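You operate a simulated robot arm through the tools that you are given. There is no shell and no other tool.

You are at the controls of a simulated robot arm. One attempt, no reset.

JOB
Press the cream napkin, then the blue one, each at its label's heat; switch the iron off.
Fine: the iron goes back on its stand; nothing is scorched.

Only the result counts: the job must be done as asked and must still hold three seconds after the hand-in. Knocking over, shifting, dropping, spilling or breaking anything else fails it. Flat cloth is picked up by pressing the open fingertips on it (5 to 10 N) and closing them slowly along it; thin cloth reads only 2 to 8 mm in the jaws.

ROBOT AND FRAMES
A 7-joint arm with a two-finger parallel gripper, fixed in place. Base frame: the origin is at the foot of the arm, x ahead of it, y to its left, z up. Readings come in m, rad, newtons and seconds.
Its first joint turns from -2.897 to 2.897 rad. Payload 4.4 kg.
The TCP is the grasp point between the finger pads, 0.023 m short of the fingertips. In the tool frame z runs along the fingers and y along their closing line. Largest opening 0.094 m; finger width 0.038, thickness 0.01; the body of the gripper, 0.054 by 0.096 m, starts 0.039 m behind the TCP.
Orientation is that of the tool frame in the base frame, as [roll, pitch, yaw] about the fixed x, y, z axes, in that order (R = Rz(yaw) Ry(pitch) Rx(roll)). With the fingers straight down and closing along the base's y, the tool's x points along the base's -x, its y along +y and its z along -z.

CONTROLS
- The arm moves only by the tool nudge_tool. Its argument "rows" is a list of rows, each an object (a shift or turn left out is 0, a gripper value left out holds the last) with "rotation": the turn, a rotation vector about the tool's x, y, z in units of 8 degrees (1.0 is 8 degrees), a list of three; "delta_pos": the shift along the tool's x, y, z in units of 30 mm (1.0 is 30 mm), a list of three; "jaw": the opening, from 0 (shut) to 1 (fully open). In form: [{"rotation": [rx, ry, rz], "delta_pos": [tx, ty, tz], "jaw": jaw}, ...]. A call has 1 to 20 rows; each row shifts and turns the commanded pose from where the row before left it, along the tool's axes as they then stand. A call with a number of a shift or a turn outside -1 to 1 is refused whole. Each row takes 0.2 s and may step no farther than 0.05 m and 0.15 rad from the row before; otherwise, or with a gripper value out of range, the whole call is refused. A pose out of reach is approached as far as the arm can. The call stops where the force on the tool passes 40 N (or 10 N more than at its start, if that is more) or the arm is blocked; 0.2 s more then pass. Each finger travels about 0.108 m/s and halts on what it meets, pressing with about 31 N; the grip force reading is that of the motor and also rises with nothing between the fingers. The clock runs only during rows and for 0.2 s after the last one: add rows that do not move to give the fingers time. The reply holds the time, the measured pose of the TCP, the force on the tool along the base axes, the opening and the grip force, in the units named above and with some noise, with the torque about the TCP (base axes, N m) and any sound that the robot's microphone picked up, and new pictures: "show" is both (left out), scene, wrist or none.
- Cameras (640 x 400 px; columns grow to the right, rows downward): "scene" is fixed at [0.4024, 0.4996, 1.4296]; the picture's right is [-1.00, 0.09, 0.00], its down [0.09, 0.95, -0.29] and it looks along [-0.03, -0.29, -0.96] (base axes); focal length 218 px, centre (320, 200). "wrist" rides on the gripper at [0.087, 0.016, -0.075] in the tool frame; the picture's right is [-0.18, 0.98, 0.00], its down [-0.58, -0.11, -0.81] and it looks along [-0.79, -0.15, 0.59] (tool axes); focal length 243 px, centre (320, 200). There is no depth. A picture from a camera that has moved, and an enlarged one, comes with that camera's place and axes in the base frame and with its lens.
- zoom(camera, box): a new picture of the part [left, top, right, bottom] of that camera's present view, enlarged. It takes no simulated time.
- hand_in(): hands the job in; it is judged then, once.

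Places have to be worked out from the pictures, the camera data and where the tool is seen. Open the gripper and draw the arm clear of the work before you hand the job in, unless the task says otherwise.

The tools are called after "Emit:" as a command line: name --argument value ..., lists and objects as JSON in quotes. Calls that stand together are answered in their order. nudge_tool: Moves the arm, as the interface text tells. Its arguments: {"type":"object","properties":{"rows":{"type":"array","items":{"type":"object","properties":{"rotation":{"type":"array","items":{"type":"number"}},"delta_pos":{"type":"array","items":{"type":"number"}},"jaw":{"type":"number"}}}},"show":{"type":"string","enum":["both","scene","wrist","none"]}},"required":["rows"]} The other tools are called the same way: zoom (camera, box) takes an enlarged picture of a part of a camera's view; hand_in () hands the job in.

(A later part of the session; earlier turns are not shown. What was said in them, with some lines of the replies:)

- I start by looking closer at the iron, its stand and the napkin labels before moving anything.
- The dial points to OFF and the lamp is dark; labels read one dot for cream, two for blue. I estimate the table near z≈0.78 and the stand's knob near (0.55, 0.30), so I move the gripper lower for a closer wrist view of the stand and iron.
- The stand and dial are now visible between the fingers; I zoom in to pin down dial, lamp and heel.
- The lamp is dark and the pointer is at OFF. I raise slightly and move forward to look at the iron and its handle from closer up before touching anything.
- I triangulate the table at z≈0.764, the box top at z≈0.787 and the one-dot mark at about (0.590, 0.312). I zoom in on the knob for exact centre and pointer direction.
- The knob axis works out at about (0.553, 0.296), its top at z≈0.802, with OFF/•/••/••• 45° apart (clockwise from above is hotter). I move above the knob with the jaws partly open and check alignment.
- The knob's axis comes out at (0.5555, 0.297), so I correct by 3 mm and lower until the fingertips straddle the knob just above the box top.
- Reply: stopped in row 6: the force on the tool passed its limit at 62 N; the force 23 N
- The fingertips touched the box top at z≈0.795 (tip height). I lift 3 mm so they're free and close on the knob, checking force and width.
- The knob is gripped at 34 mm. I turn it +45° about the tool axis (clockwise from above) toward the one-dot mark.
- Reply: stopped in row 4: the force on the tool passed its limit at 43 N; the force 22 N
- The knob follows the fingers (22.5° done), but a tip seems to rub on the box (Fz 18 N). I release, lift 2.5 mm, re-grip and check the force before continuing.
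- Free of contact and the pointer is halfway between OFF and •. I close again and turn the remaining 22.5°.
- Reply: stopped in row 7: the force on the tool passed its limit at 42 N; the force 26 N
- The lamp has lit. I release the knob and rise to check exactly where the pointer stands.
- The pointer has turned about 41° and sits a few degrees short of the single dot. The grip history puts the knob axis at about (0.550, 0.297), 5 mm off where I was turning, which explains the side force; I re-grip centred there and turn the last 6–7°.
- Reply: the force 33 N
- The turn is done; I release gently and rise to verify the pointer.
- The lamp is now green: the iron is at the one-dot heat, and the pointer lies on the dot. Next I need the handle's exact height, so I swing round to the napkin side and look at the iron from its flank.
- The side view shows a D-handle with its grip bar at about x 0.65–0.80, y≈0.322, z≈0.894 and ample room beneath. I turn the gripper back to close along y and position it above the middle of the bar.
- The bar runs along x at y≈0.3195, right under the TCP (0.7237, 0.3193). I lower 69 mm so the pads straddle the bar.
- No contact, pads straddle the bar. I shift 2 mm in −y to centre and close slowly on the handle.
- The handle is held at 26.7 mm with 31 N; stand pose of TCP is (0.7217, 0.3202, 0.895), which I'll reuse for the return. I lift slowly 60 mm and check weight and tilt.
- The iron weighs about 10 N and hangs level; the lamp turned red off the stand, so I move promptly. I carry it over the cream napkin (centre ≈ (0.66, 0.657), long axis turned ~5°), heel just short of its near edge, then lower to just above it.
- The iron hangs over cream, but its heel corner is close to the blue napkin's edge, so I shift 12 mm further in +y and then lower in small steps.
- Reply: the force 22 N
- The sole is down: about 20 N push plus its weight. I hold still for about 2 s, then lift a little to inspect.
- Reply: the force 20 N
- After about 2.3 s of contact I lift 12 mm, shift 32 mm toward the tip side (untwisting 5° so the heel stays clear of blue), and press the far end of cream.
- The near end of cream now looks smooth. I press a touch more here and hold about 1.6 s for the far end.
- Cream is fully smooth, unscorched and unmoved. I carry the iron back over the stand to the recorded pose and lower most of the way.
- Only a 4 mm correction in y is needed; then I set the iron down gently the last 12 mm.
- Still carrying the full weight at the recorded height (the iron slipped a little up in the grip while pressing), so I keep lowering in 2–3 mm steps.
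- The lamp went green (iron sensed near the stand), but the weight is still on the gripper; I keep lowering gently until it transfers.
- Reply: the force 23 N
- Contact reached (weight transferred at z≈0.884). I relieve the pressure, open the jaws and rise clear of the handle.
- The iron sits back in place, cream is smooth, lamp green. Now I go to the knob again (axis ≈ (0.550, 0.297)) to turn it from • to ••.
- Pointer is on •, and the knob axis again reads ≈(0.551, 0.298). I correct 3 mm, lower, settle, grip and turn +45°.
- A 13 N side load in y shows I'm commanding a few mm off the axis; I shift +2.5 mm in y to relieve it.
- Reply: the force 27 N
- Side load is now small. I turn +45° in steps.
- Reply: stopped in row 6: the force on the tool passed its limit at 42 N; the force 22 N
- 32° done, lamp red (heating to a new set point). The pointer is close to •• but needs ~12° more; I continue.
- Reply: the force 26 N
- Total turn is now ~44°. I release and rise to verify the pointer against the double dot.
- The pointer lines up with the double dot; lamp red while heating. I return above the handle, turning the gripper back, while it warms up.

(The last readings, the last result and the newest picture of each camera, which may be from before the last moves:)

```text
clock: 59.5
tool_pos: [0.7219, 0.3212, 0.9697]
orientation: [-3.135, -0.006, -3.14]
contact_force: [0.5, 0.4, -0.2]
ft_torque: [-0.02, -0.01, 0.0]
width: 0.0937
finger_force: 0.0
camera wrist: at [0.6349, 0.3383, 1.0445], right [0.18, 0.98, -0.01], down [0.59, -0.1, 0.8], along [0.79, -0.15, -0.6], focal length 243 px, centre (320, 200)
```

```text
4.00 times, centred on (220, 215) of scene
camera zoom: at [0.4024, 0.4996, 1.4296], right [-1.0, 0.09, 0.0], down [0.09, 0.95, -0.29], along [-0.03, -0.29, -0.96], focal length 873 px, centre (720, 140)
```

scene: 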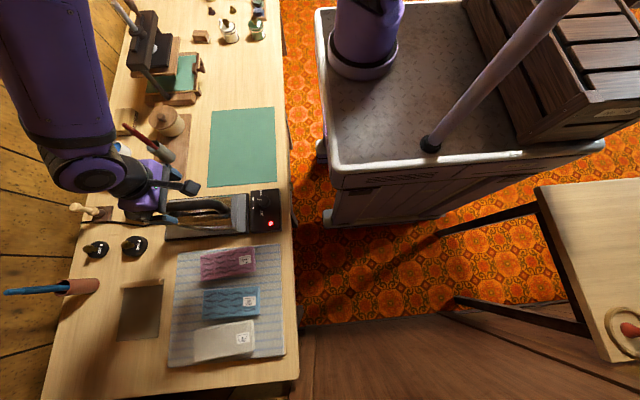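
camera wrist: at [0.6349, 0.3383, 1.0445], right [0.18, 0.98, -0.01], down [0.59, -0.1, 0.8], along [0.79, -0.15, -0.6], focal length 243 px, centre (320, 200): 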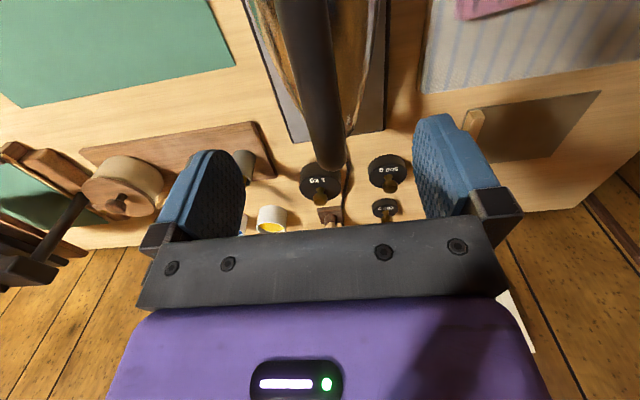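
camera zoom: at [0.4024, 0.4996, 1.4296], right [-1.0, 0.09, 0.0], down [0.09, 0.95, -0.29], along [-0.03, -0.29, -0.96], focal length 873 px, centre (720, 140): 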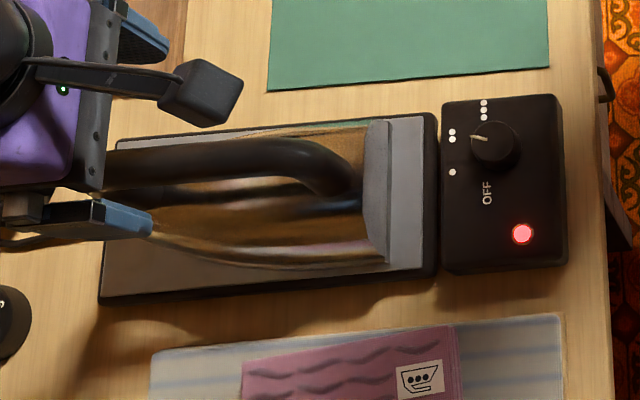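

Dial is at ••, still heating. I lower the open jaws around the handle bar meanwhile, a bit deeper than last time for a firmer hold.

Emit:
nudge_tool --rows '[{"delta_pos": [0, -0.02, 0.7]}, {"delta_pos": [0, 0, 0.7]}, {"delta_pos": [0, 0, 0.6]}, {"delta_pos": [0, 0, 0.4]}, {"delta_pos": [0, 0, 0.25]}, {"delta_pos": [0, 0, 0.12]}, {}, {}]'

Emit:
zoom --camera "scene" --box '[140, 170, 300, 260]'

```text
clock: 61.2
tool_pos: [0.7223, 0.3214, 0.8833]
orientation: [-3.133, -0.006, -3.14]
contact_force: [-0.2, -0.1, 0.0]
ft_torque: [-0.01, 0.03, 0.03]
width: 0.0944
finger_force: 0.0
camera wrist: at [0.6355, 0.3378, 0.9589], right [0.18, 0.98, -0.01], down [0.59, -0.1, 0.8], along [0.79, -0.15, -0.6], focal length 243 px, centre (320, 200)
```

scene: 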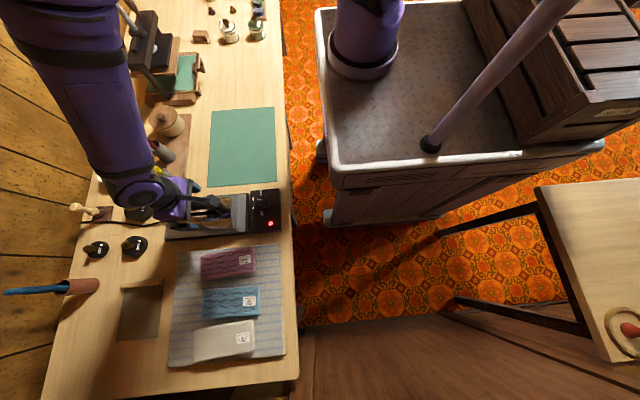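
wrist: 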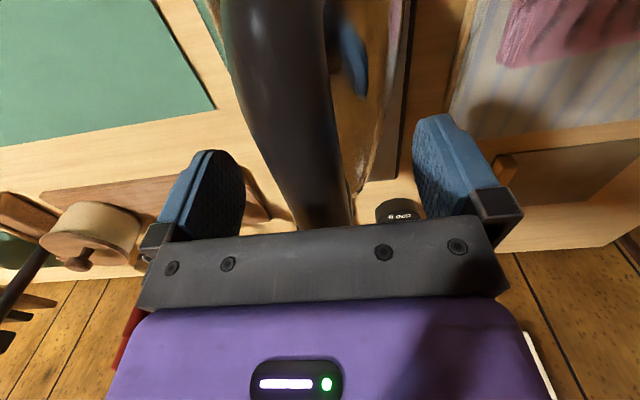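

```text
4.00 times, centred on (220, 215) of scene
camera zoom: at [0.4024, 0.4996, 1.4296], right [-1.0, 0.09, 0.0], down [0.09, 0.95, -0.29], along [-0.03, -0.29, -0.96], focal length 873 px, centre (720, 140)
```

zoom: 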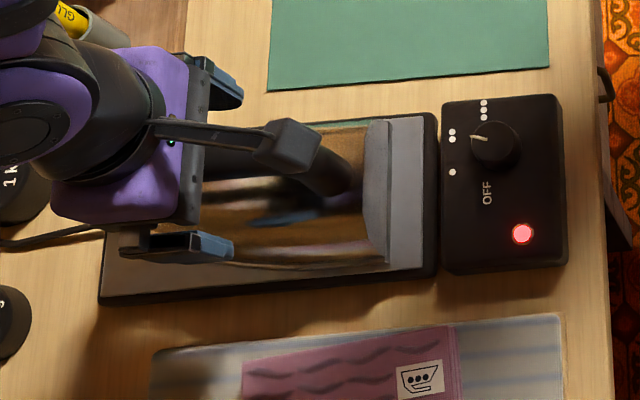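

No contact; still red. I close on the handle now and hold until the lamp turns green.

Emit:
nudge_tool --rows '[{"jaw": 0.7}, {"jaw": 0.5}, {"jaw": 0.35}, {"jaw": 0.2}, {"jaw": 0.05}, {"jaw": 0.05}, {}, {}, {}, {}]' --show "scene"

```text
clock: 63.5
tool_pos: [0.7223, 0.3214, 0.883]
orientation: [-3.136, -0.007, -3.141]
contact_force: [-0.6, -1.4, 2.8]
ft_torque: [0.02, 0.09, -0.03]
width: 0.0267
finger_force: 30.8
```

scene: 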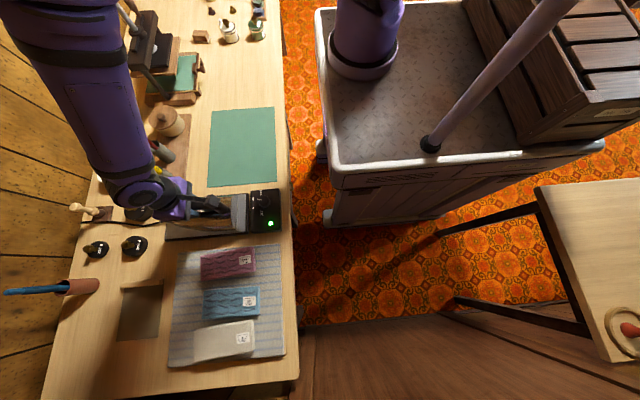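

The lamp is green at ••. I lift the iron and carry it to hover just above the blue napkin, between pink and cream (heel centre about (0.56, 0.554), turned 4°).

Emit:
nudge_tool --rows '[{"delta_pos": [0, 0, -0.5]}, {"delta_pos": [0, 0, -0.9]}, {"delta_pos": [0.1, 0.3, -0.8]}, {"delta_pos": [0.32, 0.95, 0]}, {"delta_pos": [0.32, 0.95, 0]}, {"delta_pos": [0.32, 0.95, 0]}, {"delta_pos": [0.32, 0.95, 0]}, {"delta_pos": [0.32, 0.95, 0]}, {"delta_pos": [0.32, 0.95, 0]}, {"delta_pos": [0.32, 0.95, 0.2]}, {"delta_pos": [0.23, 0.97, 0.4]}, {"rotation": [0, 0, -0.5], "delta_pos": [0, 0, 0.4]}, {}]'

Emit:
zoom --camera "scene" --box '[160, 240, 300, 370]'

```text
clock: 66.2
tool_pos: [0.6428, 0.5576, 0.9184]
orientation: [-3.135, -0.008, -3.069]
contact_force: [0.5, 0.0, -11.1]
ft_torque: [-0.06, -0.01, 0.03]
width: 0.0267
finger_force: 30.8
camera wrist: at [0.5557, 0.5684, 0.9944], right [0.11, 0.99, -0.01], down [0.59, -0.06, 0.8], along [0.8, -0.09, -0.6], focal length 243 px, centre (320, 200)
```

scene: 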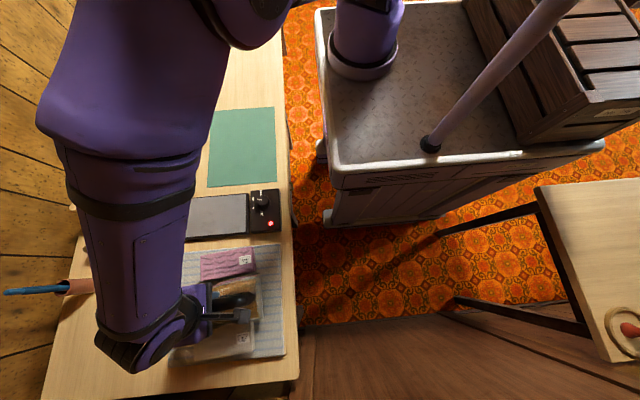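
wrist: 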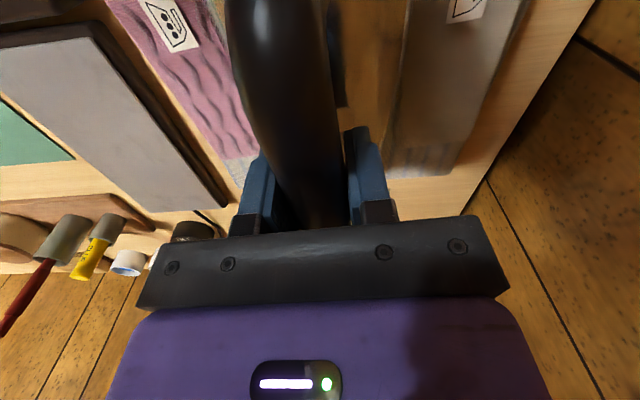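

```text
3.08 times, centred on (230, 305) of scene
camera zoom: at [0.4024, 0.4996, 1.4296], right [-1.0, 0.09, 0.0], down [0.09, 0.95, -0.29], along [-0.03, -0.29, -0.96], focal length 672 px, centre (597, -123)
```

zoom: 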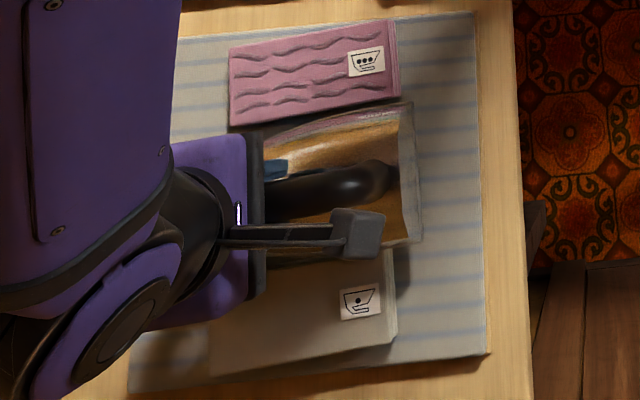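

At hover the heel spans y≈0.503–0.612, fitting the 0.498–0.618 gap between pink and cream; I shift 2 mm away from cream (hot iron must not touch it) and lower in small steps.

Emit:
nudge_tool --rows '[{"delta_pos": [0, -0.07, 0]}, {"delta_pos": [0, 0, 0.15]}, {"delta_pos": [0, 0, 0.15]}, {"delta_pos": [0, 0, 0.08]}, {}]' --show "none"

Emit:
zoom --camera "scene" --box '[160, 240, 300, 370]'

```text
clock: 67.5
tool_pos: [0.6443, 0.5554, 0.9072]
orientation: [-3.136, -0.007, -3.071]
contact_force: [-0.8, 0.5, -9.4]
ft_torque: [0.01, 0.01, 0.0]
width: 0.0268
finger_force: 30.6
```

```text
3.08 times, centred on (230, 305) of scene
camera zoom: at [0.4024, 0.4996, 1.4296], right [-1.0, 0.09, 0.0], down [0.09, 0.95, -0.29], along [-0.03, -0.29, -0.96], focal length 672 px, centre (597, -123)
```

zoom: 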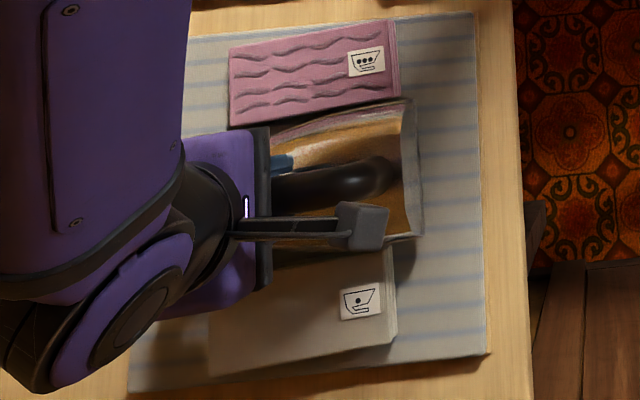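

Clear on both sides and not yet touching. I lower a few mm more to contact.

Emit:
nudge_tool --rows '[{"delta_pos": [0, 0, 0.1]}, {"delta_pos": [0, 0, 0.08]}, {}]' --show "none"

```text
clock: 68.2
tool_pos: [0.6434, 0.5572, 0.9037]
orientation: [-3.138, -0.006, -3.073]
contact_force: [1.3, 1.1, 7.7]
ft_torque: [-0.32, 0.05, 0.03]
width: 0.0264
finger_force: 31.8
```

Contact made with ~18 N on the cloth. I press very slightly more and hold about 2 s.

Emit:
nudge_tool --rows '[{"delta_pos": [0, 0, 0.05]}, {}, {}, {}, {}, {}, {}, {}, {}]' --show "none"

Emit:
zoom --camera "scene" --box '[160, 240, 300, 370]'

```text
clock: 70.2
tool_pos: [0.6441, 0.5545, 0.8997]
orientation: [-3.138, -0.007, -3.07]
contact_force: [0.7, 4.0, 18.9]
ft_torque: [-0.08, 0.17, 0.03]
width: 0.0265
finger_force: 30.6
```

```text
3.08 times, centred on (230, 305) of scene
camera zoom: at [0.4024, 0.4996, 1.4296], right [-1.0, 0.09, 0.0], down [0.09, 0.95, -0.29], along [-0.03, -0.29, -0.96], focal length 672 px, centre (597, -123)
```

zoom: 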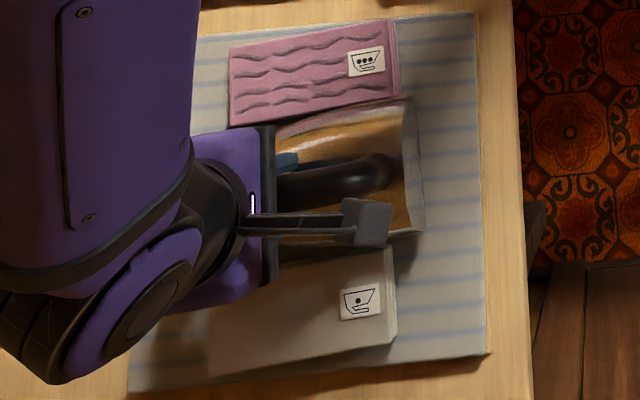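

About 2.3 s done. I lift 12 mm, move 32 mm forward along the iron's axis and press the far end of blue.

Emit:
nudge_tool --rows '[{"delta_pos": [0, 0, -0.2]}, {"delta_pos": [0, 0, -0.25]}, {"delta_pos": [-0.5, 0, 0]}, {"delta_pos": [-0.57, 0.0, 0]}, {"delta_pos": [0, 0, 0.15]}, {"delta_pos": [0, 0, 0.12]}, {}]' --show "none"

Emit:
zoom --camera "scene" --box '[160, 240, 300, 370]'

```text
clock: 71.8
tool_pos: [0.6759, 0.5584, 0.9058]
orientation: [-3.134, -0.008, -3.071]
contact_force: [-1.1, -0.5, -10.6]
ft_torque: [0.01, 0.06, 0.0]
width: 0.0267
finger_force: 31.1
```

```text
3.08 times, centred on (230, 305) of scene
camera zoom: at [0.4024, 0.4996, 1.4296], right [-1.0, 0.09, 0.0], down [0.09, 0.95, -0.29], along [-0.03, -0.29, -0.96], focal length 672 px, centre (597, -123)
```

zoom: 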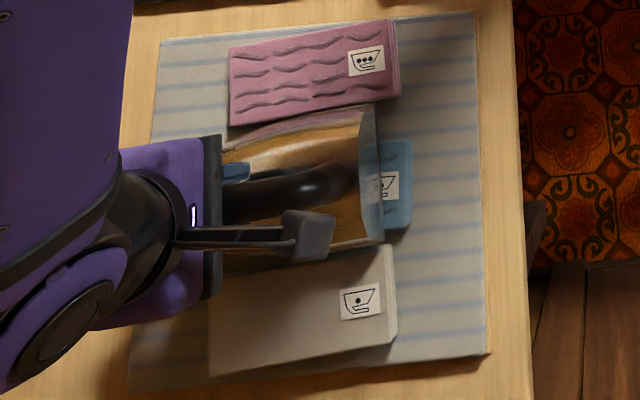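

Near end of blue is smooth; the iron hovers clear of both neighbours (cream margin ≈6 mm). I lower to contact and hold.

Emit:
nudge_tool --rows '[{"delta_pos": [0, 0, 0.1]}, {"delta_pos": [0, 0, 0.1]}, {}]' --show "none"

```text
clock: 72.7
tool_pos: [0.6763, 0.559, 0.9004]
orientation: [-3.137, -0.005, -3.072]
contact_force: [0.1, 2.1, 5.0]
ft_torque: [-0.14, 0.74, -0.04]
width: 0.0268
finger_force: 31.0
```

Contact again. I press slightly and hold ~1.6 s, then lift and move off toward the stand to inspect.

Emit:
nudge_tool --rows '[{"delta_pos": [0, 0, 0.06]}, {}, {}, {}, {}, {}, {}, {"delta_pos": [0, 0, -0.3]}, {"delta_pos": [0, 0, -0.7]}, {"delta_pos": [0, 0, -0.9]}, {"rotation": [0, 0, 0.5], "delta_pos": [0, -0.5, -0.2]}, {"delta_pos": [-0.1, -0.95, 0]}, {"delta_pos": [-0.1, -0.95, 0]}, {"delta_pos": [-0.1, -0.95, 0]}, {}]'

Emit:
zoom --camera "scene" --box '[160, 240, 300, 370]'

```text
clock: 75.8
tool_pos: [0.6918, 0.4608, 0.9592]
orientation: [-3.135, -0.004, -3.14]
contact_force: [0.0, -0.2, -9.9]
ft_torque: [0.0, 0.0, -0.02]
width: 0.0268
finger_force: 31.4
camera wrist: at [0.6044, 0.4778, 1.0353], right [0.18, 0.98, -0.01], down [0.59, -0.1, 0.8], along [0.79, -0.15, -0.6], focal length 243 px, centre (320, 200)
```

scene: 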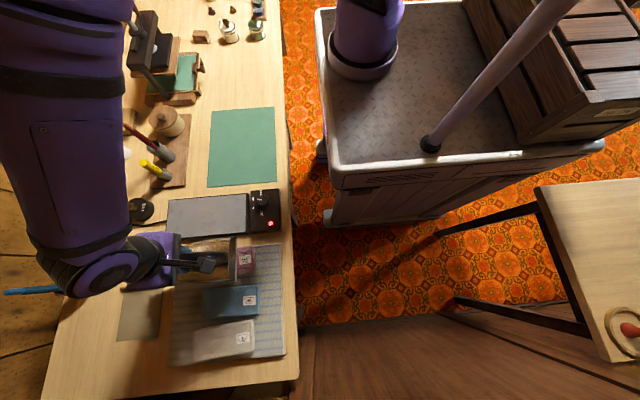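
wrist: 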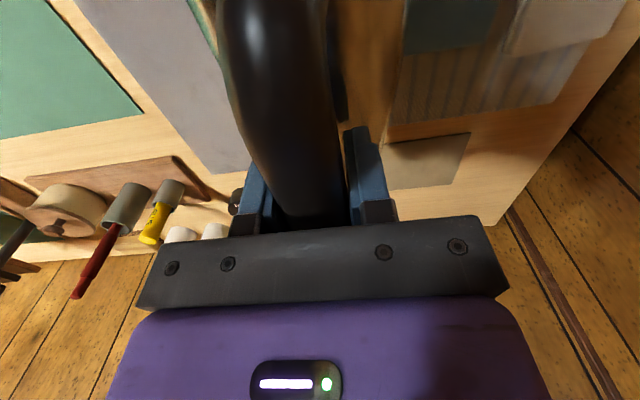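

```text
3.08 times, centred on (230, 305) of scene
camera zoom: at [0.4024, 0.4996, 1.4296], right [-1.0, 0.09, 0.0], down [0.09, 0.95, -0.29], along [-0.03, -0.29, -0.96], focal length 672 px, centre (597, -123)
```

zoom: 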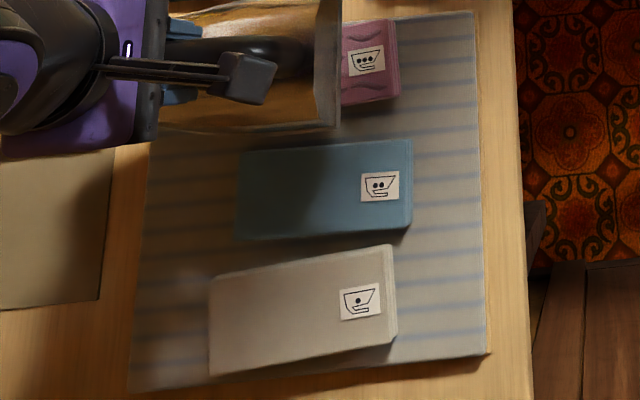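

Blue is smooth too, cream and pink untouched. I carry the iron back above the stand and lower most of the way.

Emit:
nudge_tool --rows '[{"delta_pos": [-0.2, -0.93, 0]}, {"delta_pos": [-0.2, -0.93, 0]}, {"delta_pos": [-0.2, -0.93, 0]}, {"delta_pos": [-0.2, -0.93, 0]}, {"delta_pos": [-0.2, -0.93, 0]}, {}, {"delta_pos": [0, 0, 0.6]}, {"delta_pos": [0, 0, 0.6]}, {"delta_pos": [0, 0, 0.5]}, {"delta_pos": [0, 0, 0.3]}, {}]' --show "scene"

Emit:
zoom --camera "scene" --box '[140, 170, 300, 260]'

```text
clock: 78.2
tool_pos: [0.7185, 0.3168, 0.9013]
orientation: [-3.134, -0.009, -3.139]
contact_force: [0.0, -1.0, -11.0]
ft_torque: [-0.02, -0.02, -0.01]
width: 0.0269
finger_force: 30.7
```

scene: 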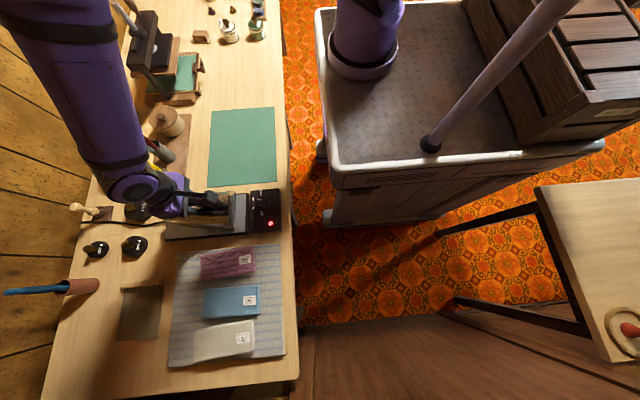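

```text
4.00 times, centred on (220, 215) of scene
camera zoom: at [0.4024, 0.4996, 1.4296], right [-1.0, 0.09, 0.0], down [0.09, 0.95, -0.29], along [-0.03, -0.29, -0.96], focal length 873 px, centre (720, 140)
```

zoom: 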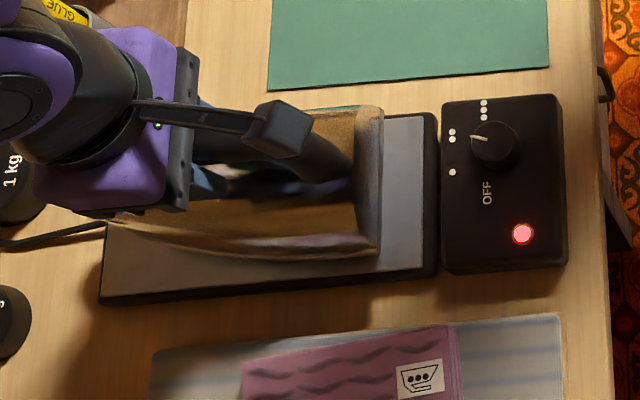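

I'm about 4 mm off the recorded stand pose in x and y; I correct that and continue lowering slowly.

Emit:
nudge_tool --rows '[{"delta_pos": [-0.12, 0.14, 0]}, {}, {"delta_pos": [0, 0, 0.15]}, {"delta_pos": [0, 0, 0.15]}, {"delta_pos": [0, 0, 0.1]}, {"delta_pos": [0, 0, 0.08]}, {}]' --show "none"

Emit:
zoom --camera "scene" --box '[140, 170, 300, 260]'

```text
clock: 79.8
tool_pos: [0.7207, 0.3224, 0.8866]
orientation: [-3.131, -0.007, -3.139]
contact_force: [0.2, 0.4, -10.4]
ft_torque: [0.02, 0.03, -0.02]
width: 0.0264
finger_force: 30.5
```

```text
4.00 times, centred on (220, 215) of scene
camera zoom: at [0.4024, 0.4996, 1.4296], right [-1.0, 0.09, 0.0], down [0.09, 0.95, -0.29], along [-0.03, -0.29, -0.96], focal length 873 px, centre (720, 140)
```

zoom: 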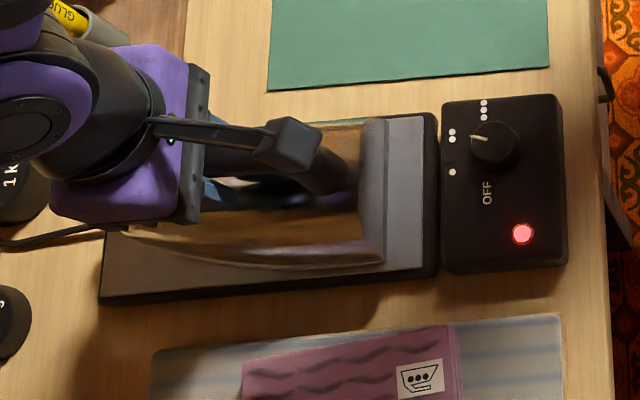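

Aligned with the stand, still carrying the weight. I go down in ~2 mm steps until it transfers.

Emit:
nudge_tool --rows '[{"delta_pos": [0, 0, 0.08]}, {"delta_pos": [0, 0, 0.08]}, {}]' --show "none"

```text
clock: 80.7
tool_pos: [0.7212, 0.3225, 0.8825]
orientation: [-3.134, -0.007, -3.141]
contact_force: [0.0, 0.0, -9.8]
ft_torque: [0.02, -0.01, 0.02]
width: 0.0268
finger_force: 31.0
```

Emit:
nudge_tool --rows '[{"delta_pos": [0, 0, 0.07]}, {"delta_pos": [0, 0, 0.07]}, {}]' --show "none"

```text
clock: 81.5
tool_pos: [0.7207, 0.3217, 0.8775]
orientation: [-3.133, -0.006, -3.14]
contact_force: [0.9, 0.6, -10.0]
ft_torque: [-0.05, 0.04, 0.0]
width: 0.0267
finger_force: 31.0
```

Still hanging; I continue gently.

Emit:
nudge_tool --rows '[{"delta_pos": [0, 0, 0.07]}, {"delta_pos": [0, 0, 0.06]}, {}]' --show "none"

Emit:
zoom --camera "scene" --box '[140, 170, 300, 260]'

```text
clock: 82.2
tool_pos: [0.7204, 0.3227, 0.876]
orientation: [-3.137, -0.005, -3.14]
contact_force: [-2.3, 2.2, 7.2]
ft_torque: [-0.01, 0.88, -0.1]
width: 0.0264
finger_force: 30.6
```

```text
4.00 times, centred on (220, 215) of scene
camera zoom: at [0.4024, 0.4996, 1.4296], right [-1.0, 0.09, 0.0], down [0.09, 0.95, -0.29], along [-0.03, -0.29, -0.96], focal length 873 px, centre (720, 140)
```

zoom: 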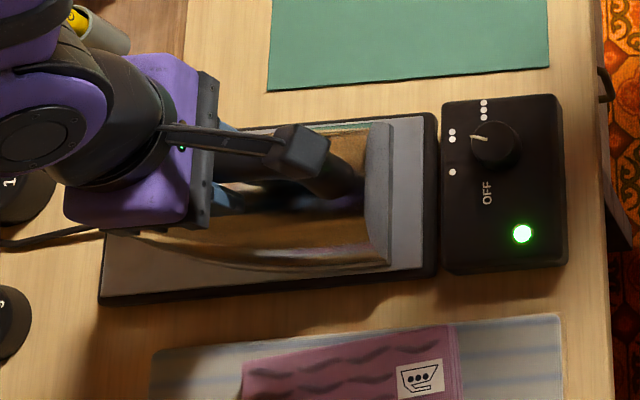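

The stand takes the weight and the lamp is green. I open the jaws gently and rise clear.

Emit:
nudge_tool --rows '[{"delta_pos": [0, 0, 0.03]}, {"jaw": 0.4}, {"jaw": 0.7}, {"jaw": 1}, {"jaw": 1}, {"delta_pos": [0, 0, -0.3]}, {"delta_pos": [0, 0, -0.8]}, {"delta_pos": [0, 0, -0.9]}, {"delta_pos": [0, 0, -0.9]}, {}]'

Emit:
zoom --camera "scene" --box '[140, 170, 300, 260]'

Emit:
zoom --camera "scene" --box '[160, 240, 300, 370]'

```text
clock: 84.5
tool_pos: [0.7202, 0.3202, 0.9602]
orientation: [-3.135, -0.007, -3.14]
contact_force: [0.4, -0.8, 0.1]
ft_torque: [-0.01, 0.03, 0.02]
width: 0.094
finger_force: 0.0
camera wrist: at [0.633, 0.3379, 1.0361], right [0.18, 0.98, -0.01], down [0.59, -0.1, 0.8], along [0.79, -0.15, -0.6], focal length 243 px, centre (320, 200)
```

scene: 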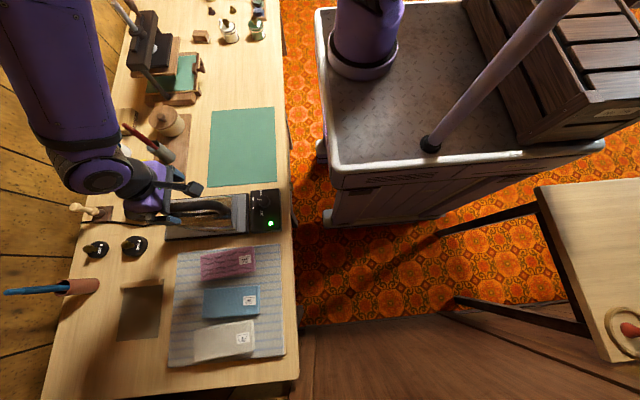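
wrist: 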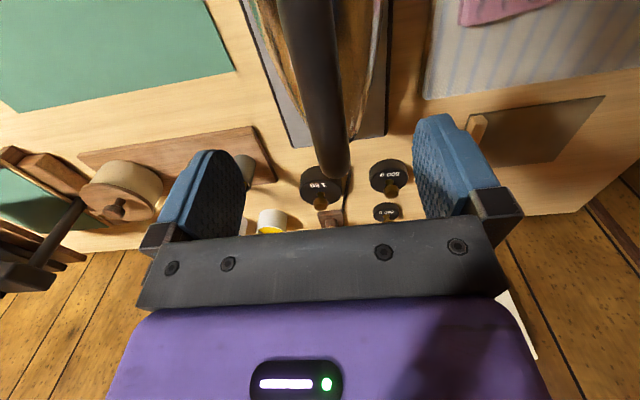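

```text
4.00 times, centred on (220, 215) of scene
camera zoom: at [0.4024, 0.4996, 1.4296], right [-1.0, 0.09, 0.0], down [0.09, 0.95, -0.29], along [-0.03, -0.29, -0.96], focal length 873 px, centre (720, 140)
```

zoom: 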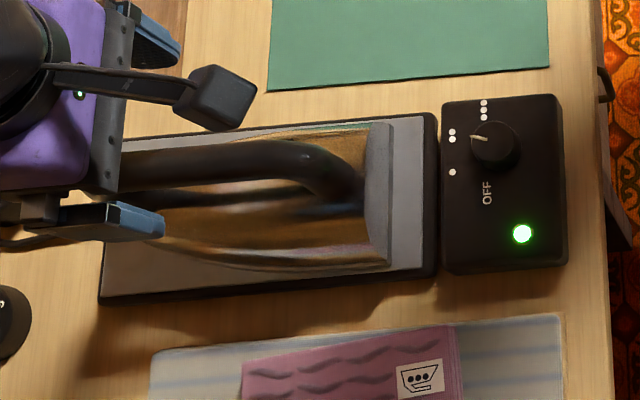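

```text
3.08 times, centred on (230, 305) of scene
camera zoom: at [0.4024, 0.4996, 1.4296], right [-1.0, 0.09, 0.0], down [0.09, 0.95, -0.29], along [-0.03, -0.29, -0.96], focal length 672 px, centre (597, -123)
```

zoom: 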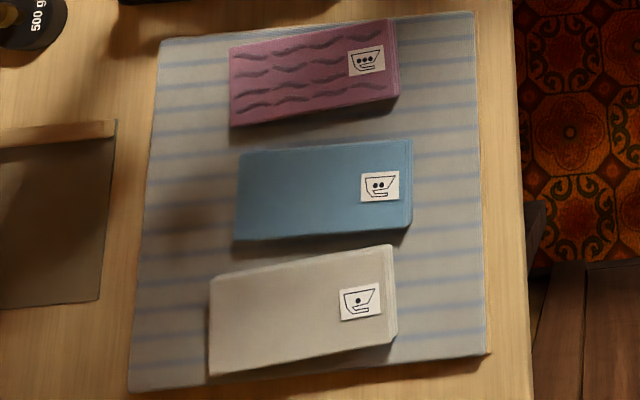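

Both napkins are smooth, pink untouched, iron on its stand. Now the dial: I go above the knob, pre-rotating the gripper 45° so I can turn it back toward OFF.

Emit:
nudge_tool --rows '[{"delta_pos": [0.94, -0.12, 0]}, {"delta_pos": [0.94, -0.12, 0]}, {"delta_pos": [0.94, -0.12, 0]}, {"delta_pos": [0.94, -0.13, 0]}, {"delta_pos": [0.94, -0.13, 0], "jaw": 0.65}, {"delta_pos": [0.94, -0.13, 0]}, {"rotation": [0, 0, 0.94]}, {"rotation": [0, 0, 0.94]}, {"rotation": [0, 0, 0.94], "delta_pos": [0, 0, 0.6]}, {"rotation": [0, 0, 0.94], "delta_pos": [0, 0, 0.8]}, {"rotation": [0, 0, 0.94], "delta_pos": [0, 0, 0.8]}, {"rotation": [0, 0, 0.94], "delta_pos": [0, 0, 0.8]}, {}, {}]'

Emit:
zoom --camera "wrist" --box '[220, 40, 420, 180]'

```text
clock: 87.5
tool_pos: [0.5551, 0.3007, 0.8705]
orientation: [-3.133, 0.0, 2.355]
contact_force: [-0.1, 0.3, -0.2]
ft_torque: [-0.01, 0.02, 0.03]
width: 0.0609
finger_force: 0.1
camera wrist: at [0.5033, 0.3736, 0.9474], right [0.83, 0.56, -0.01], down [0.34, -0.48, 0.81], along [0.45, -0.67, -0.59], focal length 243 px, centre (320, 200)
```

scene: 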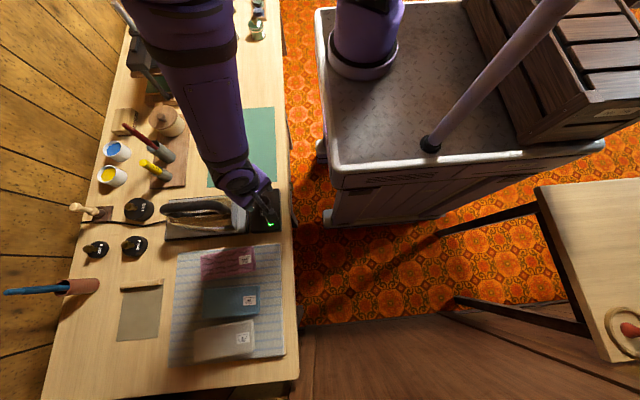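
wrist: 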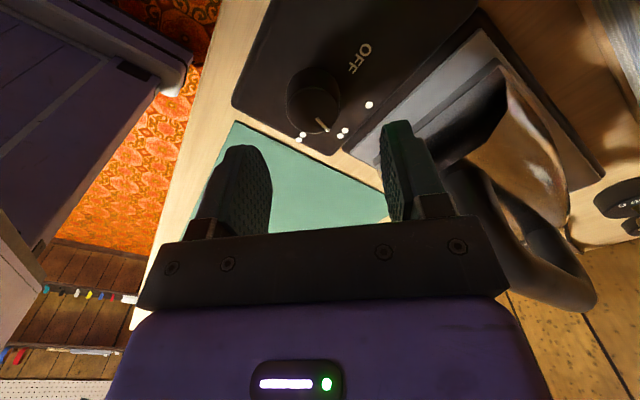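

```text
2.86 times, centred on (320, 110) of wrist
camera zoom: at [0.5033, 0.3736, 0.9474], right [0.83, 0.56, -0.01], down [0.34, -0.48, 0.81], along [0.45, -0.67, -0.59], focal length 693 px, centre (320, 457)
```

zoom: 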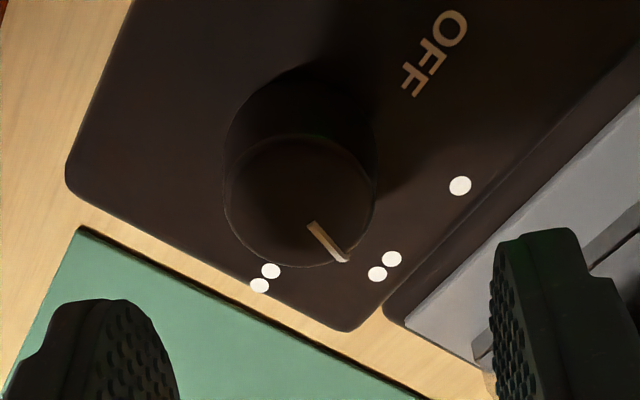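

I correct ~6 mm to the knob axis, lower, settle and grip.

Emit:
nudge_tool --rows '[{"delta_pos": [0.05, -0.19, 0.3]}, {"delta_pos": [0, 0, 0.5]}, {"delta_pos": [0, 0, 0.45]}, {"delta_pos": [0, 0, 0.2]}, {}, {}, {"jaw": 0.45}, {"jaw": 0.36}, {"jaw": 0.32}, {"jaw": 0.32}]' --show "wrist"

```text
clock: 89.7
tool_pos: [0.549, 0.2971, 0.8276]
orientation: [-3.135, -0.001, 2.357]
contact_force: [9.9, 11.4, 0.2]
ft_torque: [0.21, -0.3, 0.0]
width: 0.0362
finger_force: 6.4
camera wrist: at [0.4985, 0.3702, 0.9033], right [0.83, 0.56, -0.01], down [0.34, -0.48, 0.81], along [0.45, -0.67, -0.59], focal length 243 px, centre (320, 200)
```

wrist: 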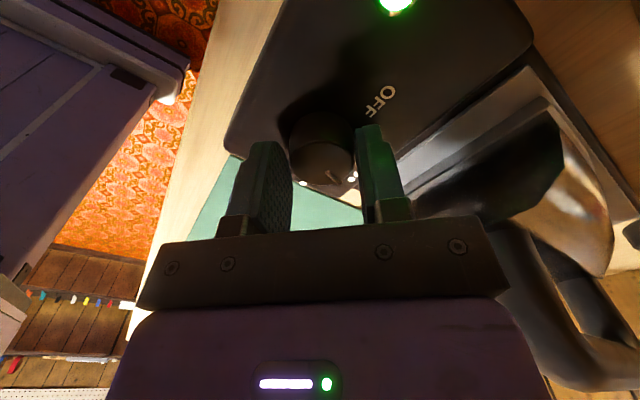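

One pad touched first (side load 15 N along the closing line), so I shift 2 mm toward it and finish closing.

Emit:
nudge_tool --rows '[{"delta_pos": [0, 0.07, 0], "jaw": 0.3}, {"jaw": 0.28}, {"jaw": 0.28}, {}]' --show "none"

```text
clock: 90.7
tool_pos: [0.5493, 0.2983, 0.8277]
orientation: [-3.132, -0.002, 2.355]
contact_force: [13.1, 14.4, -1.9]
ft_torque: [0.62, -0.63, 0.0]
width: 0.0342
finger_force: 45.3
```

Emit:
nudge_tool --rows '[{"delta_pos": [0, 0.08, 0]}, {}]' --show "none"

```text
clock: 91.2
tool_pos: [0.5497, 0.2988, 0.8284]
orientation: [-3.133, 0.001, 2.355]
contact_force: [6.4, -1.7, 6.2]
ft_torque: [0.04, -0.44, 0.03]
width: 0.0341
finger_force: 44.1
```

Side load is down to a few newtons. I turn −45° (counter-clockwise from above) back toward the single dot.

Emit:
nudge_tool --rows '[{"rotation": [0, 0, -0.94]}, {"rotation": [0, 0, -0.94]}, {"rotation": [0, 0, -0.94]}, {"rotation": [0, 0, -0.94]}, {"rotation": [0, 0, -0.94]}, {"rotation": [0, 0, -0.94]}, {}]'

Emit:
zoom --camera "wrist" --box '[220, 60, 420, 200]'

```text
clock: 92.8
tool_pos: [0.5495, 0.298, 0.8274]
orientation: [-3.132, -0.008, -3.141]
contact_force: [0.7, -29.8, -2.7]
ft_torque: [-0.24, -0.14, 0.06]
width: 0.0342
finger_force: 44.6
camera wrist: at [0.4627, 0.3152, 0.904], right [0.18, 0.98, -0.01], down [0.59, -0.1, 0.8], along [0.79, -0.15, -0.6], focal length 243 px, centre (320, 200)
```

scene: 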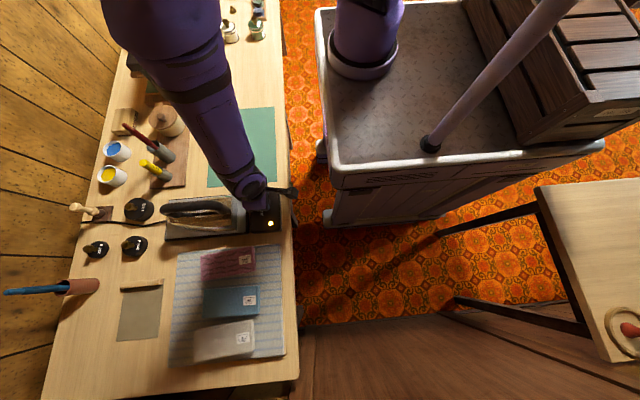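
wrist: 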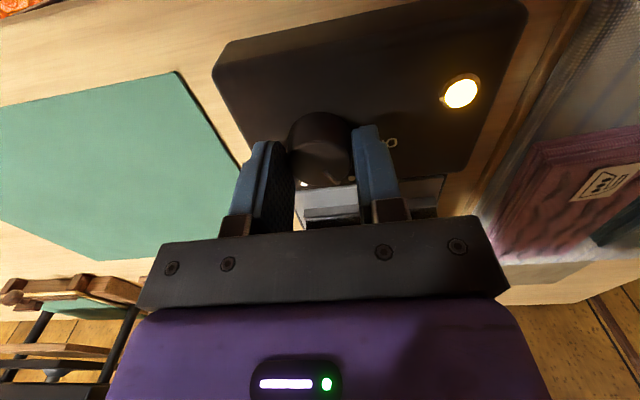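

```text
2.86 times, centred on (320, 130) of wrist
camera zoom: at [0.4627, 0.3152, 0.904], right [0.18, 0.98, -0.01], down [0.59, -0.1, 0.8], along [0.79, -0.15, -0.6], focal length 693 px, centre (320, 400)
```

zoom: 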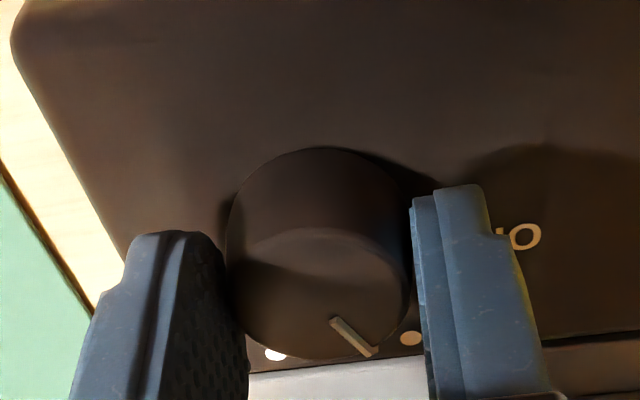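

The knob is back at • (lamp amber: hotter than set). I open, turn the gripper +48° back around the knob and re-grip for the second half.

Emit:
nudge_tool --rows '[{"jaw": 0.5}, {"jaw": 0.65}, {"delta_pos": [0, 0, -0.3]}, {"rotation": [0, 0, 1]}, {"rotation": [0, 0, 1]}, {"rotation": [0, 0, 1]}, {"rotation": [0, 0, 1]}, {"rotation": [0, 0, 1]}, {"rotation": [0, 0, 1]}, {}, {}]'

Emit:
zoom --camera "wrist" --box '[220, 60, 420, 200]'

```text
clock: 95.2
tool_pos: [0.5489, 0.2996, 0.8375]
orientation: [-3.135, -0.001, 2.305]
contact_force: [1.0, 0.2, 0.1]
ft_torque: [0.0, 0.04, 0.02]
width: 0.0611
finger_force: 0.1
camera wrist: at [0.5022, 0.3751, 0.9127], right [0.85, 0.52, -0.01], down [0.31, -0.5, 0.81], along [0.42, -0.69, -0.59], focal length 243 px, centre (320, 200)
```

scene: 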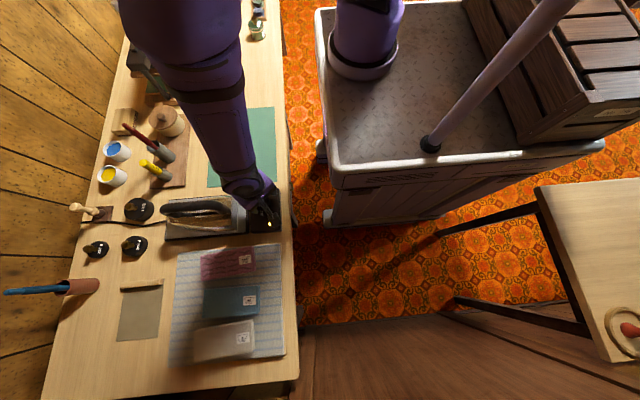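
wrist: 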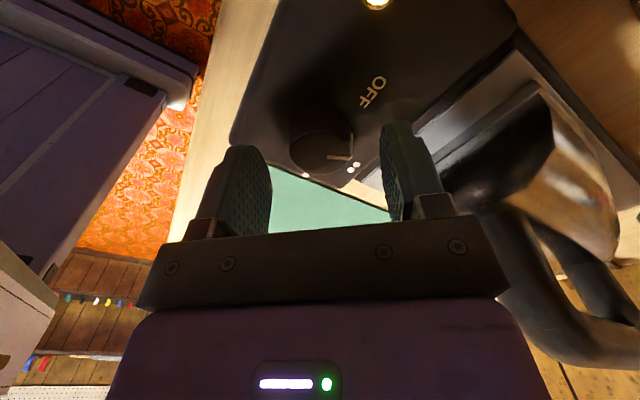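

```text
2.86 times, centred on (320, 130) of wrist
camera zoom: at [0.5022, 0.3751, 0.9127], right [0.85, 0.52, -0.01], down [0.31, -0.5, 0.81], along [0.42, -0.69, -0.59], focal length 693 px, centre (320, 400)
```

zoom: 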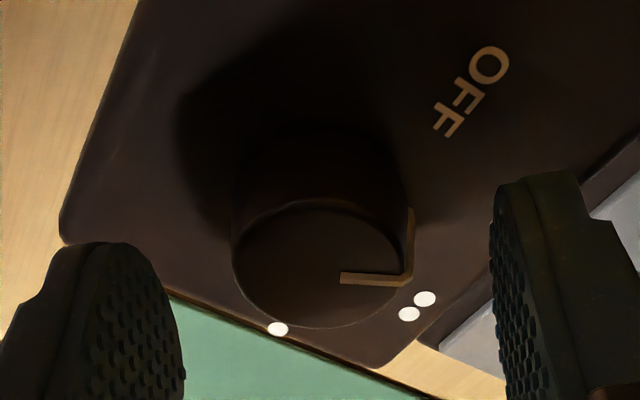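

Pointer on •, knob centred between the pads. I lower 10 mm, grip, and check the side load.

Emit:
nudge_tool --rows '[{"delta_pos": [-0.04, 0, 0.2]}, {"delta_pos": [0, 0, 0.13]}, {}, {}, {"jaw": 0.45}, {"jaw": 0.36}, {"jaw": 0.3}, {"jaw": 0.28}, {"jaw": 0.28}]' --show "none"

```text
clock: 97.2
tool_pos: [0.5489, 0.2977, 0.8281]
orientation: [-3.131, 0.002, 2.306]
contact_force: [-7.5, -6.3, -3.0]
ft_torque: [0.24, -0.16, -0.03]
width: 0.0343
finger_force: 45.5
```

Load is small. I turn −47° to OFF.

Emit:
nudge_tool --rows '[{"rotation": [0, 0, -0.98]}, {"rotation": [0, 0, -0.98]}, {"rotation": [0, 0, -0.98]}, {"rotation": [0, 0, -0.98]}, {"rotation": [0, 0, -0.98]}, {"rotation": [0, 0, -0.98]}, {}]'

Emit:
zoom --camera "wrist" --box '[220, 60, 420, 200]'

```text
clock: 98.8
tool_pos: [0.5496, 0.2986, 0.8262]
orientation: [-3.135, -0.006, 3.13]
contact_force: [-19.7, -4.4, -12.8]
ft_torque: [0.44, 0.67, -0.01]
width: 0.0341
finger_force: 44.7
camera wrist: at [0.463, 0.3163, 0.9037], right [0.2, 0.98, -0.01], down [0.59, -0.11, 0.8], along [0.79, -0.16, -0.6], focal length 243 px, centre (320, 200)
```

scene: 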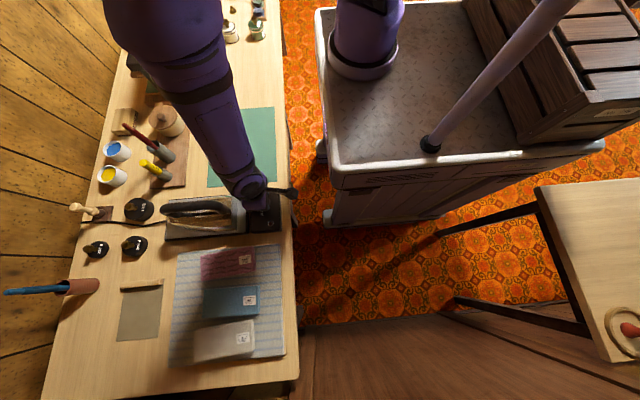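
wrist: 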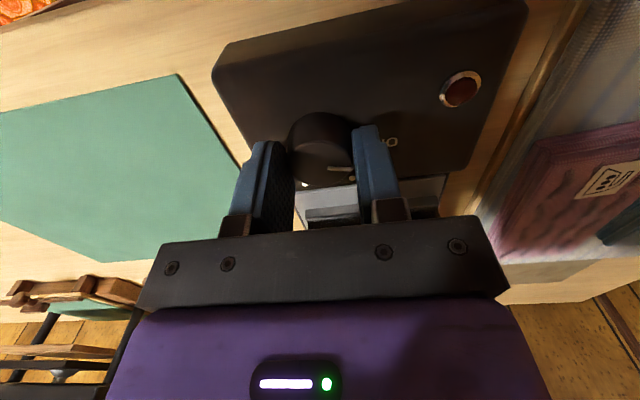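

```text
2.86 times, centred on (320, 130) of wrist
camera zoom: at [0.463, 0.3163, 0.9037], right [0.2, 0.98, -0.01], down [0.59, -0.11, 0.8], along [0.79, -0.16, -0.6], focal length 693 px, centre (320, 400)
```

zoom: 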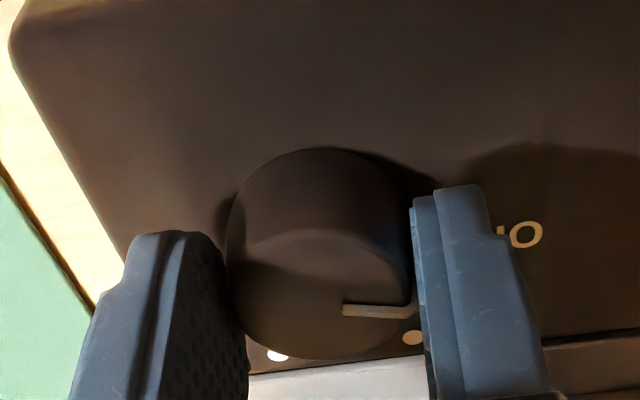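

Lamp is dark: OFF. I release, rise clear and check the pointer against the OFF mark.

Emit:
nudge_tool --rows '[{"jaw": 0.5}, {"jaw": 0.65}, {"jaw": 0.65}, {"delta_pos": [0, 0, -0.6]}, {"delta_pos": [0, 0, -0.9]}, {"delta_pos": [0, 0, -0.9]}, {}]'

Emit:
zoom --camera "wrist" --box '[220, 0, 420, 125]'

```text
clock: 100.5
tool_pos: [0.5524, 0.2977, 0.8997]
orientation: [-3.135, -0.007, 3.125]
contact_force: [0.7, 0.1, -0.6]
ft_torque: [0.02, -0.01, 0.0]
width: 0.0611
finger_force: 0.0
camera wrist: at [0.4663, 0.3159, 0.9755], right [0.2, 0.98, -0.01], down [0.58, -0.11, 0.8], along [0.79, -0.16, -0.6], focal length 243 px, centre (320, 200)
```

scene: 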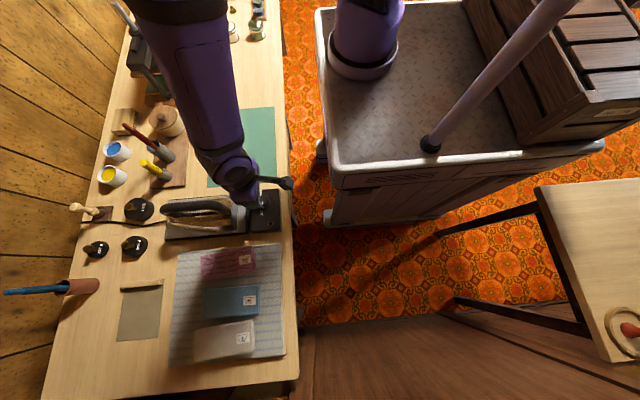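
wrist: 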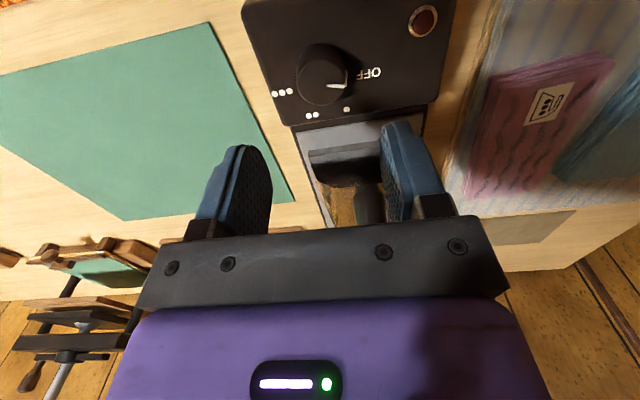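

```text
3.20 times, centred on (320, 62) of wrist
camera zoom: at [0.4663, 0.3159, 0.9755], right [0.2, 0.98, -0.01], down [0.58, -0.11, 0.8], along [0.79, -0.16, -0.6], focal length 776 px, centre (320, 640)
```

zoom: 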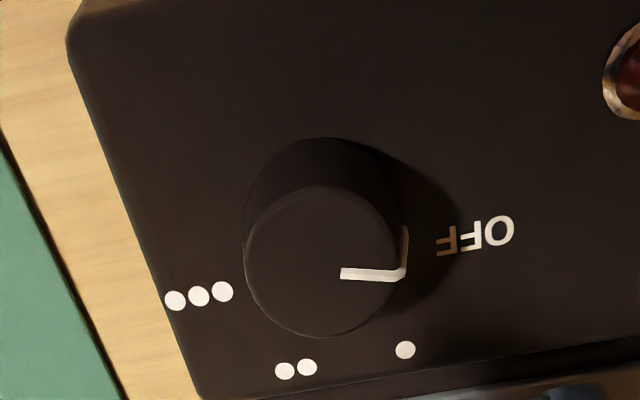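

The pointer is back on OFF exactly as at the start and the lamp is dark. I open the jaws, raise the arm and draw back clear of the bench, then check everything once more.

Emit:
nudge_tool --rows '[{"delta_pos": [0, 0, -0.8], "jaw": 1}, {"delta_pos": [0, 0, -0.9]}, {"delta_pos": [0.2, 0.1, -0.9]}, {"delta_pos": [0.7, 0.3, -0.9]}, {"delta_pos": [0.8, 0.4, -0.8]}, {"delta_pos": [0.9, 0.4, -0.5]}, {"delta_pos": [0.9, 0.4, -0.5]}, {"delta_pos": [0.9, 0.4, -0.5]}, {"delta_pos": [0.9, 0.4, -0.5]}, {"delta_pos": [0.9, 0.3, -0.3]}, {}]'

Emit:
zoom --camera "scene" --box '[140, 170, 300, 260]'

Emit:
zoom --camera "scene" --box '[160, 240, 300, 370]'

Emit:
zoom --camera "scene" --box '[40, 100, 240, 300]'

```text
clock: 102.8
tool_pos: [0.3691, 0.3869, 1.0958]
orientation: [-3.135, -0.007, 3.126]
contact_force: [0.6, -0.9, 0.2]
ft_torque: [-0.01, -0.02, -0.03]
width: 0.0942
finger_force: 0.1
camera wrist: at [0.2818, 0.4049, 1.1719], right [0.2, 0.98, -0.01], down [0.58, -0.11, 0.8], along [0.79, -0.16, -0.6], focal length 243 px, centre (320, 200)
```

scene: 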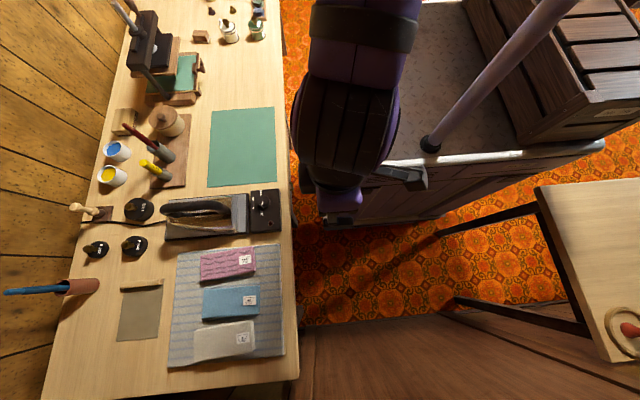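
wrist: 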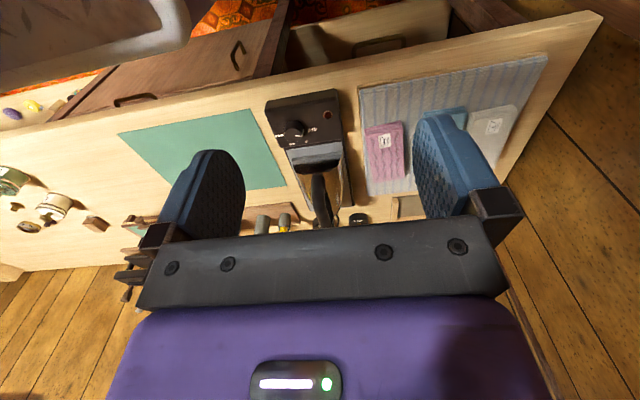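

```text
4.00 times, centred on (220, 215) of scene
camera zoom: at [0.4024, 0.4996, 1.4296], right [-1.0, 0.09, 0.0], down [0.09, 0.95, -0.29], along [-0.03, -0.29, -0.96], focal length 873 px, centre (720, 140)
```

zoom: 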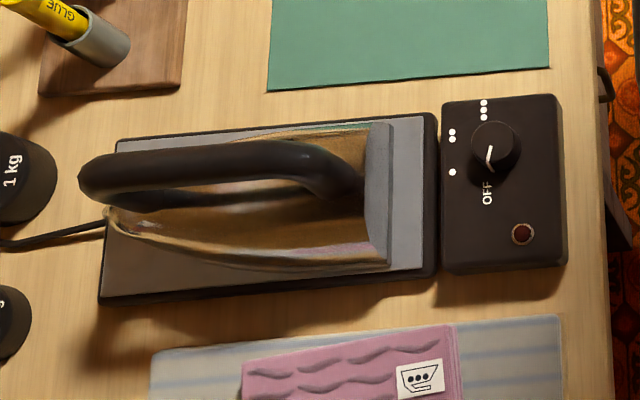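

```text
3.08 times, centred on (230, 305) of scene
camera zoom: at [0.4024, 0.4996, 1.4296], right [-1.0, 0.09, 0.0], down [0.09, 0.95, -0.29], along [-0.03, -0.29, -0.96], focal length 672 px, centre (597, -123)
```

zoom: 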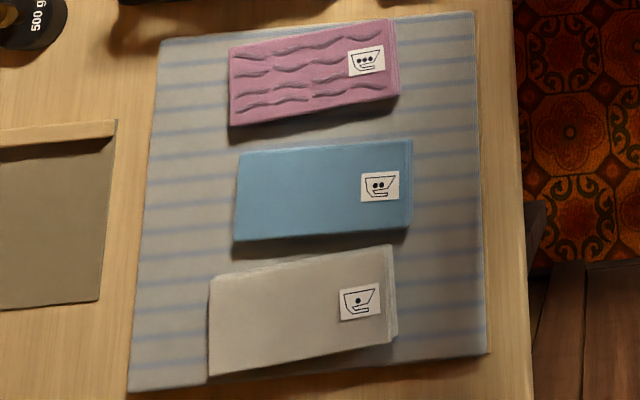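

```text
2.00 times, centred on (140, 200) of scene
camera zoom: at [0.4024, 0.4996, 1.4296], right [-1.0, 0.09, 0.0], down [0.09, 0.95, -0.29], along [-0.03, -0.29, -0.96], focal length 436 px, centre (680, 200)
```

zoom: 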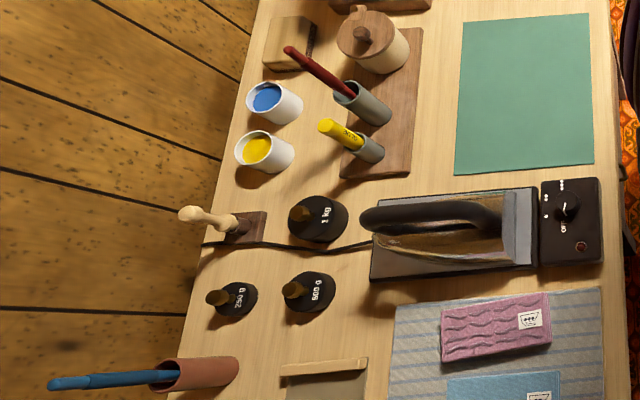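

Everything checks out: cream and blue are smooth and unscorched, and pink and the other items haven't moved. The iron is flat on its stand where it started, the dial is at OFF with the lamp dark, and the arm is clear with its jaws open. I hand the job in.

Emit:
hand_in

```text
The job is handed in.
```

I pressed the cream napkin and then the blue one, each at the heat on its label, and handed the job in. The result of the judging hasn't come back to me.

- **Cream:** I pressed it at one dot, once the lamp showed green. It came out smooth, with no scorching and no shift.
- **Blue:** I pressed it at two dots, again after green. It came out smooth and unscorched, and the hot iron stayed clear of the cream and pink napkins on either side.
- **Iron:** It is back on its stand, within a few millimetres of where it started. The dial points to OFF and the lamp is dark.
- **Everything else:** The pink napkin and the other things on the bench look unmoved. The arm is drawn back with its jaws open.

Early on, a fingertip pressed hard on the iron's control box (about 62 N for an instant) while I lined up on the dial. I saw no damage or movement from it.
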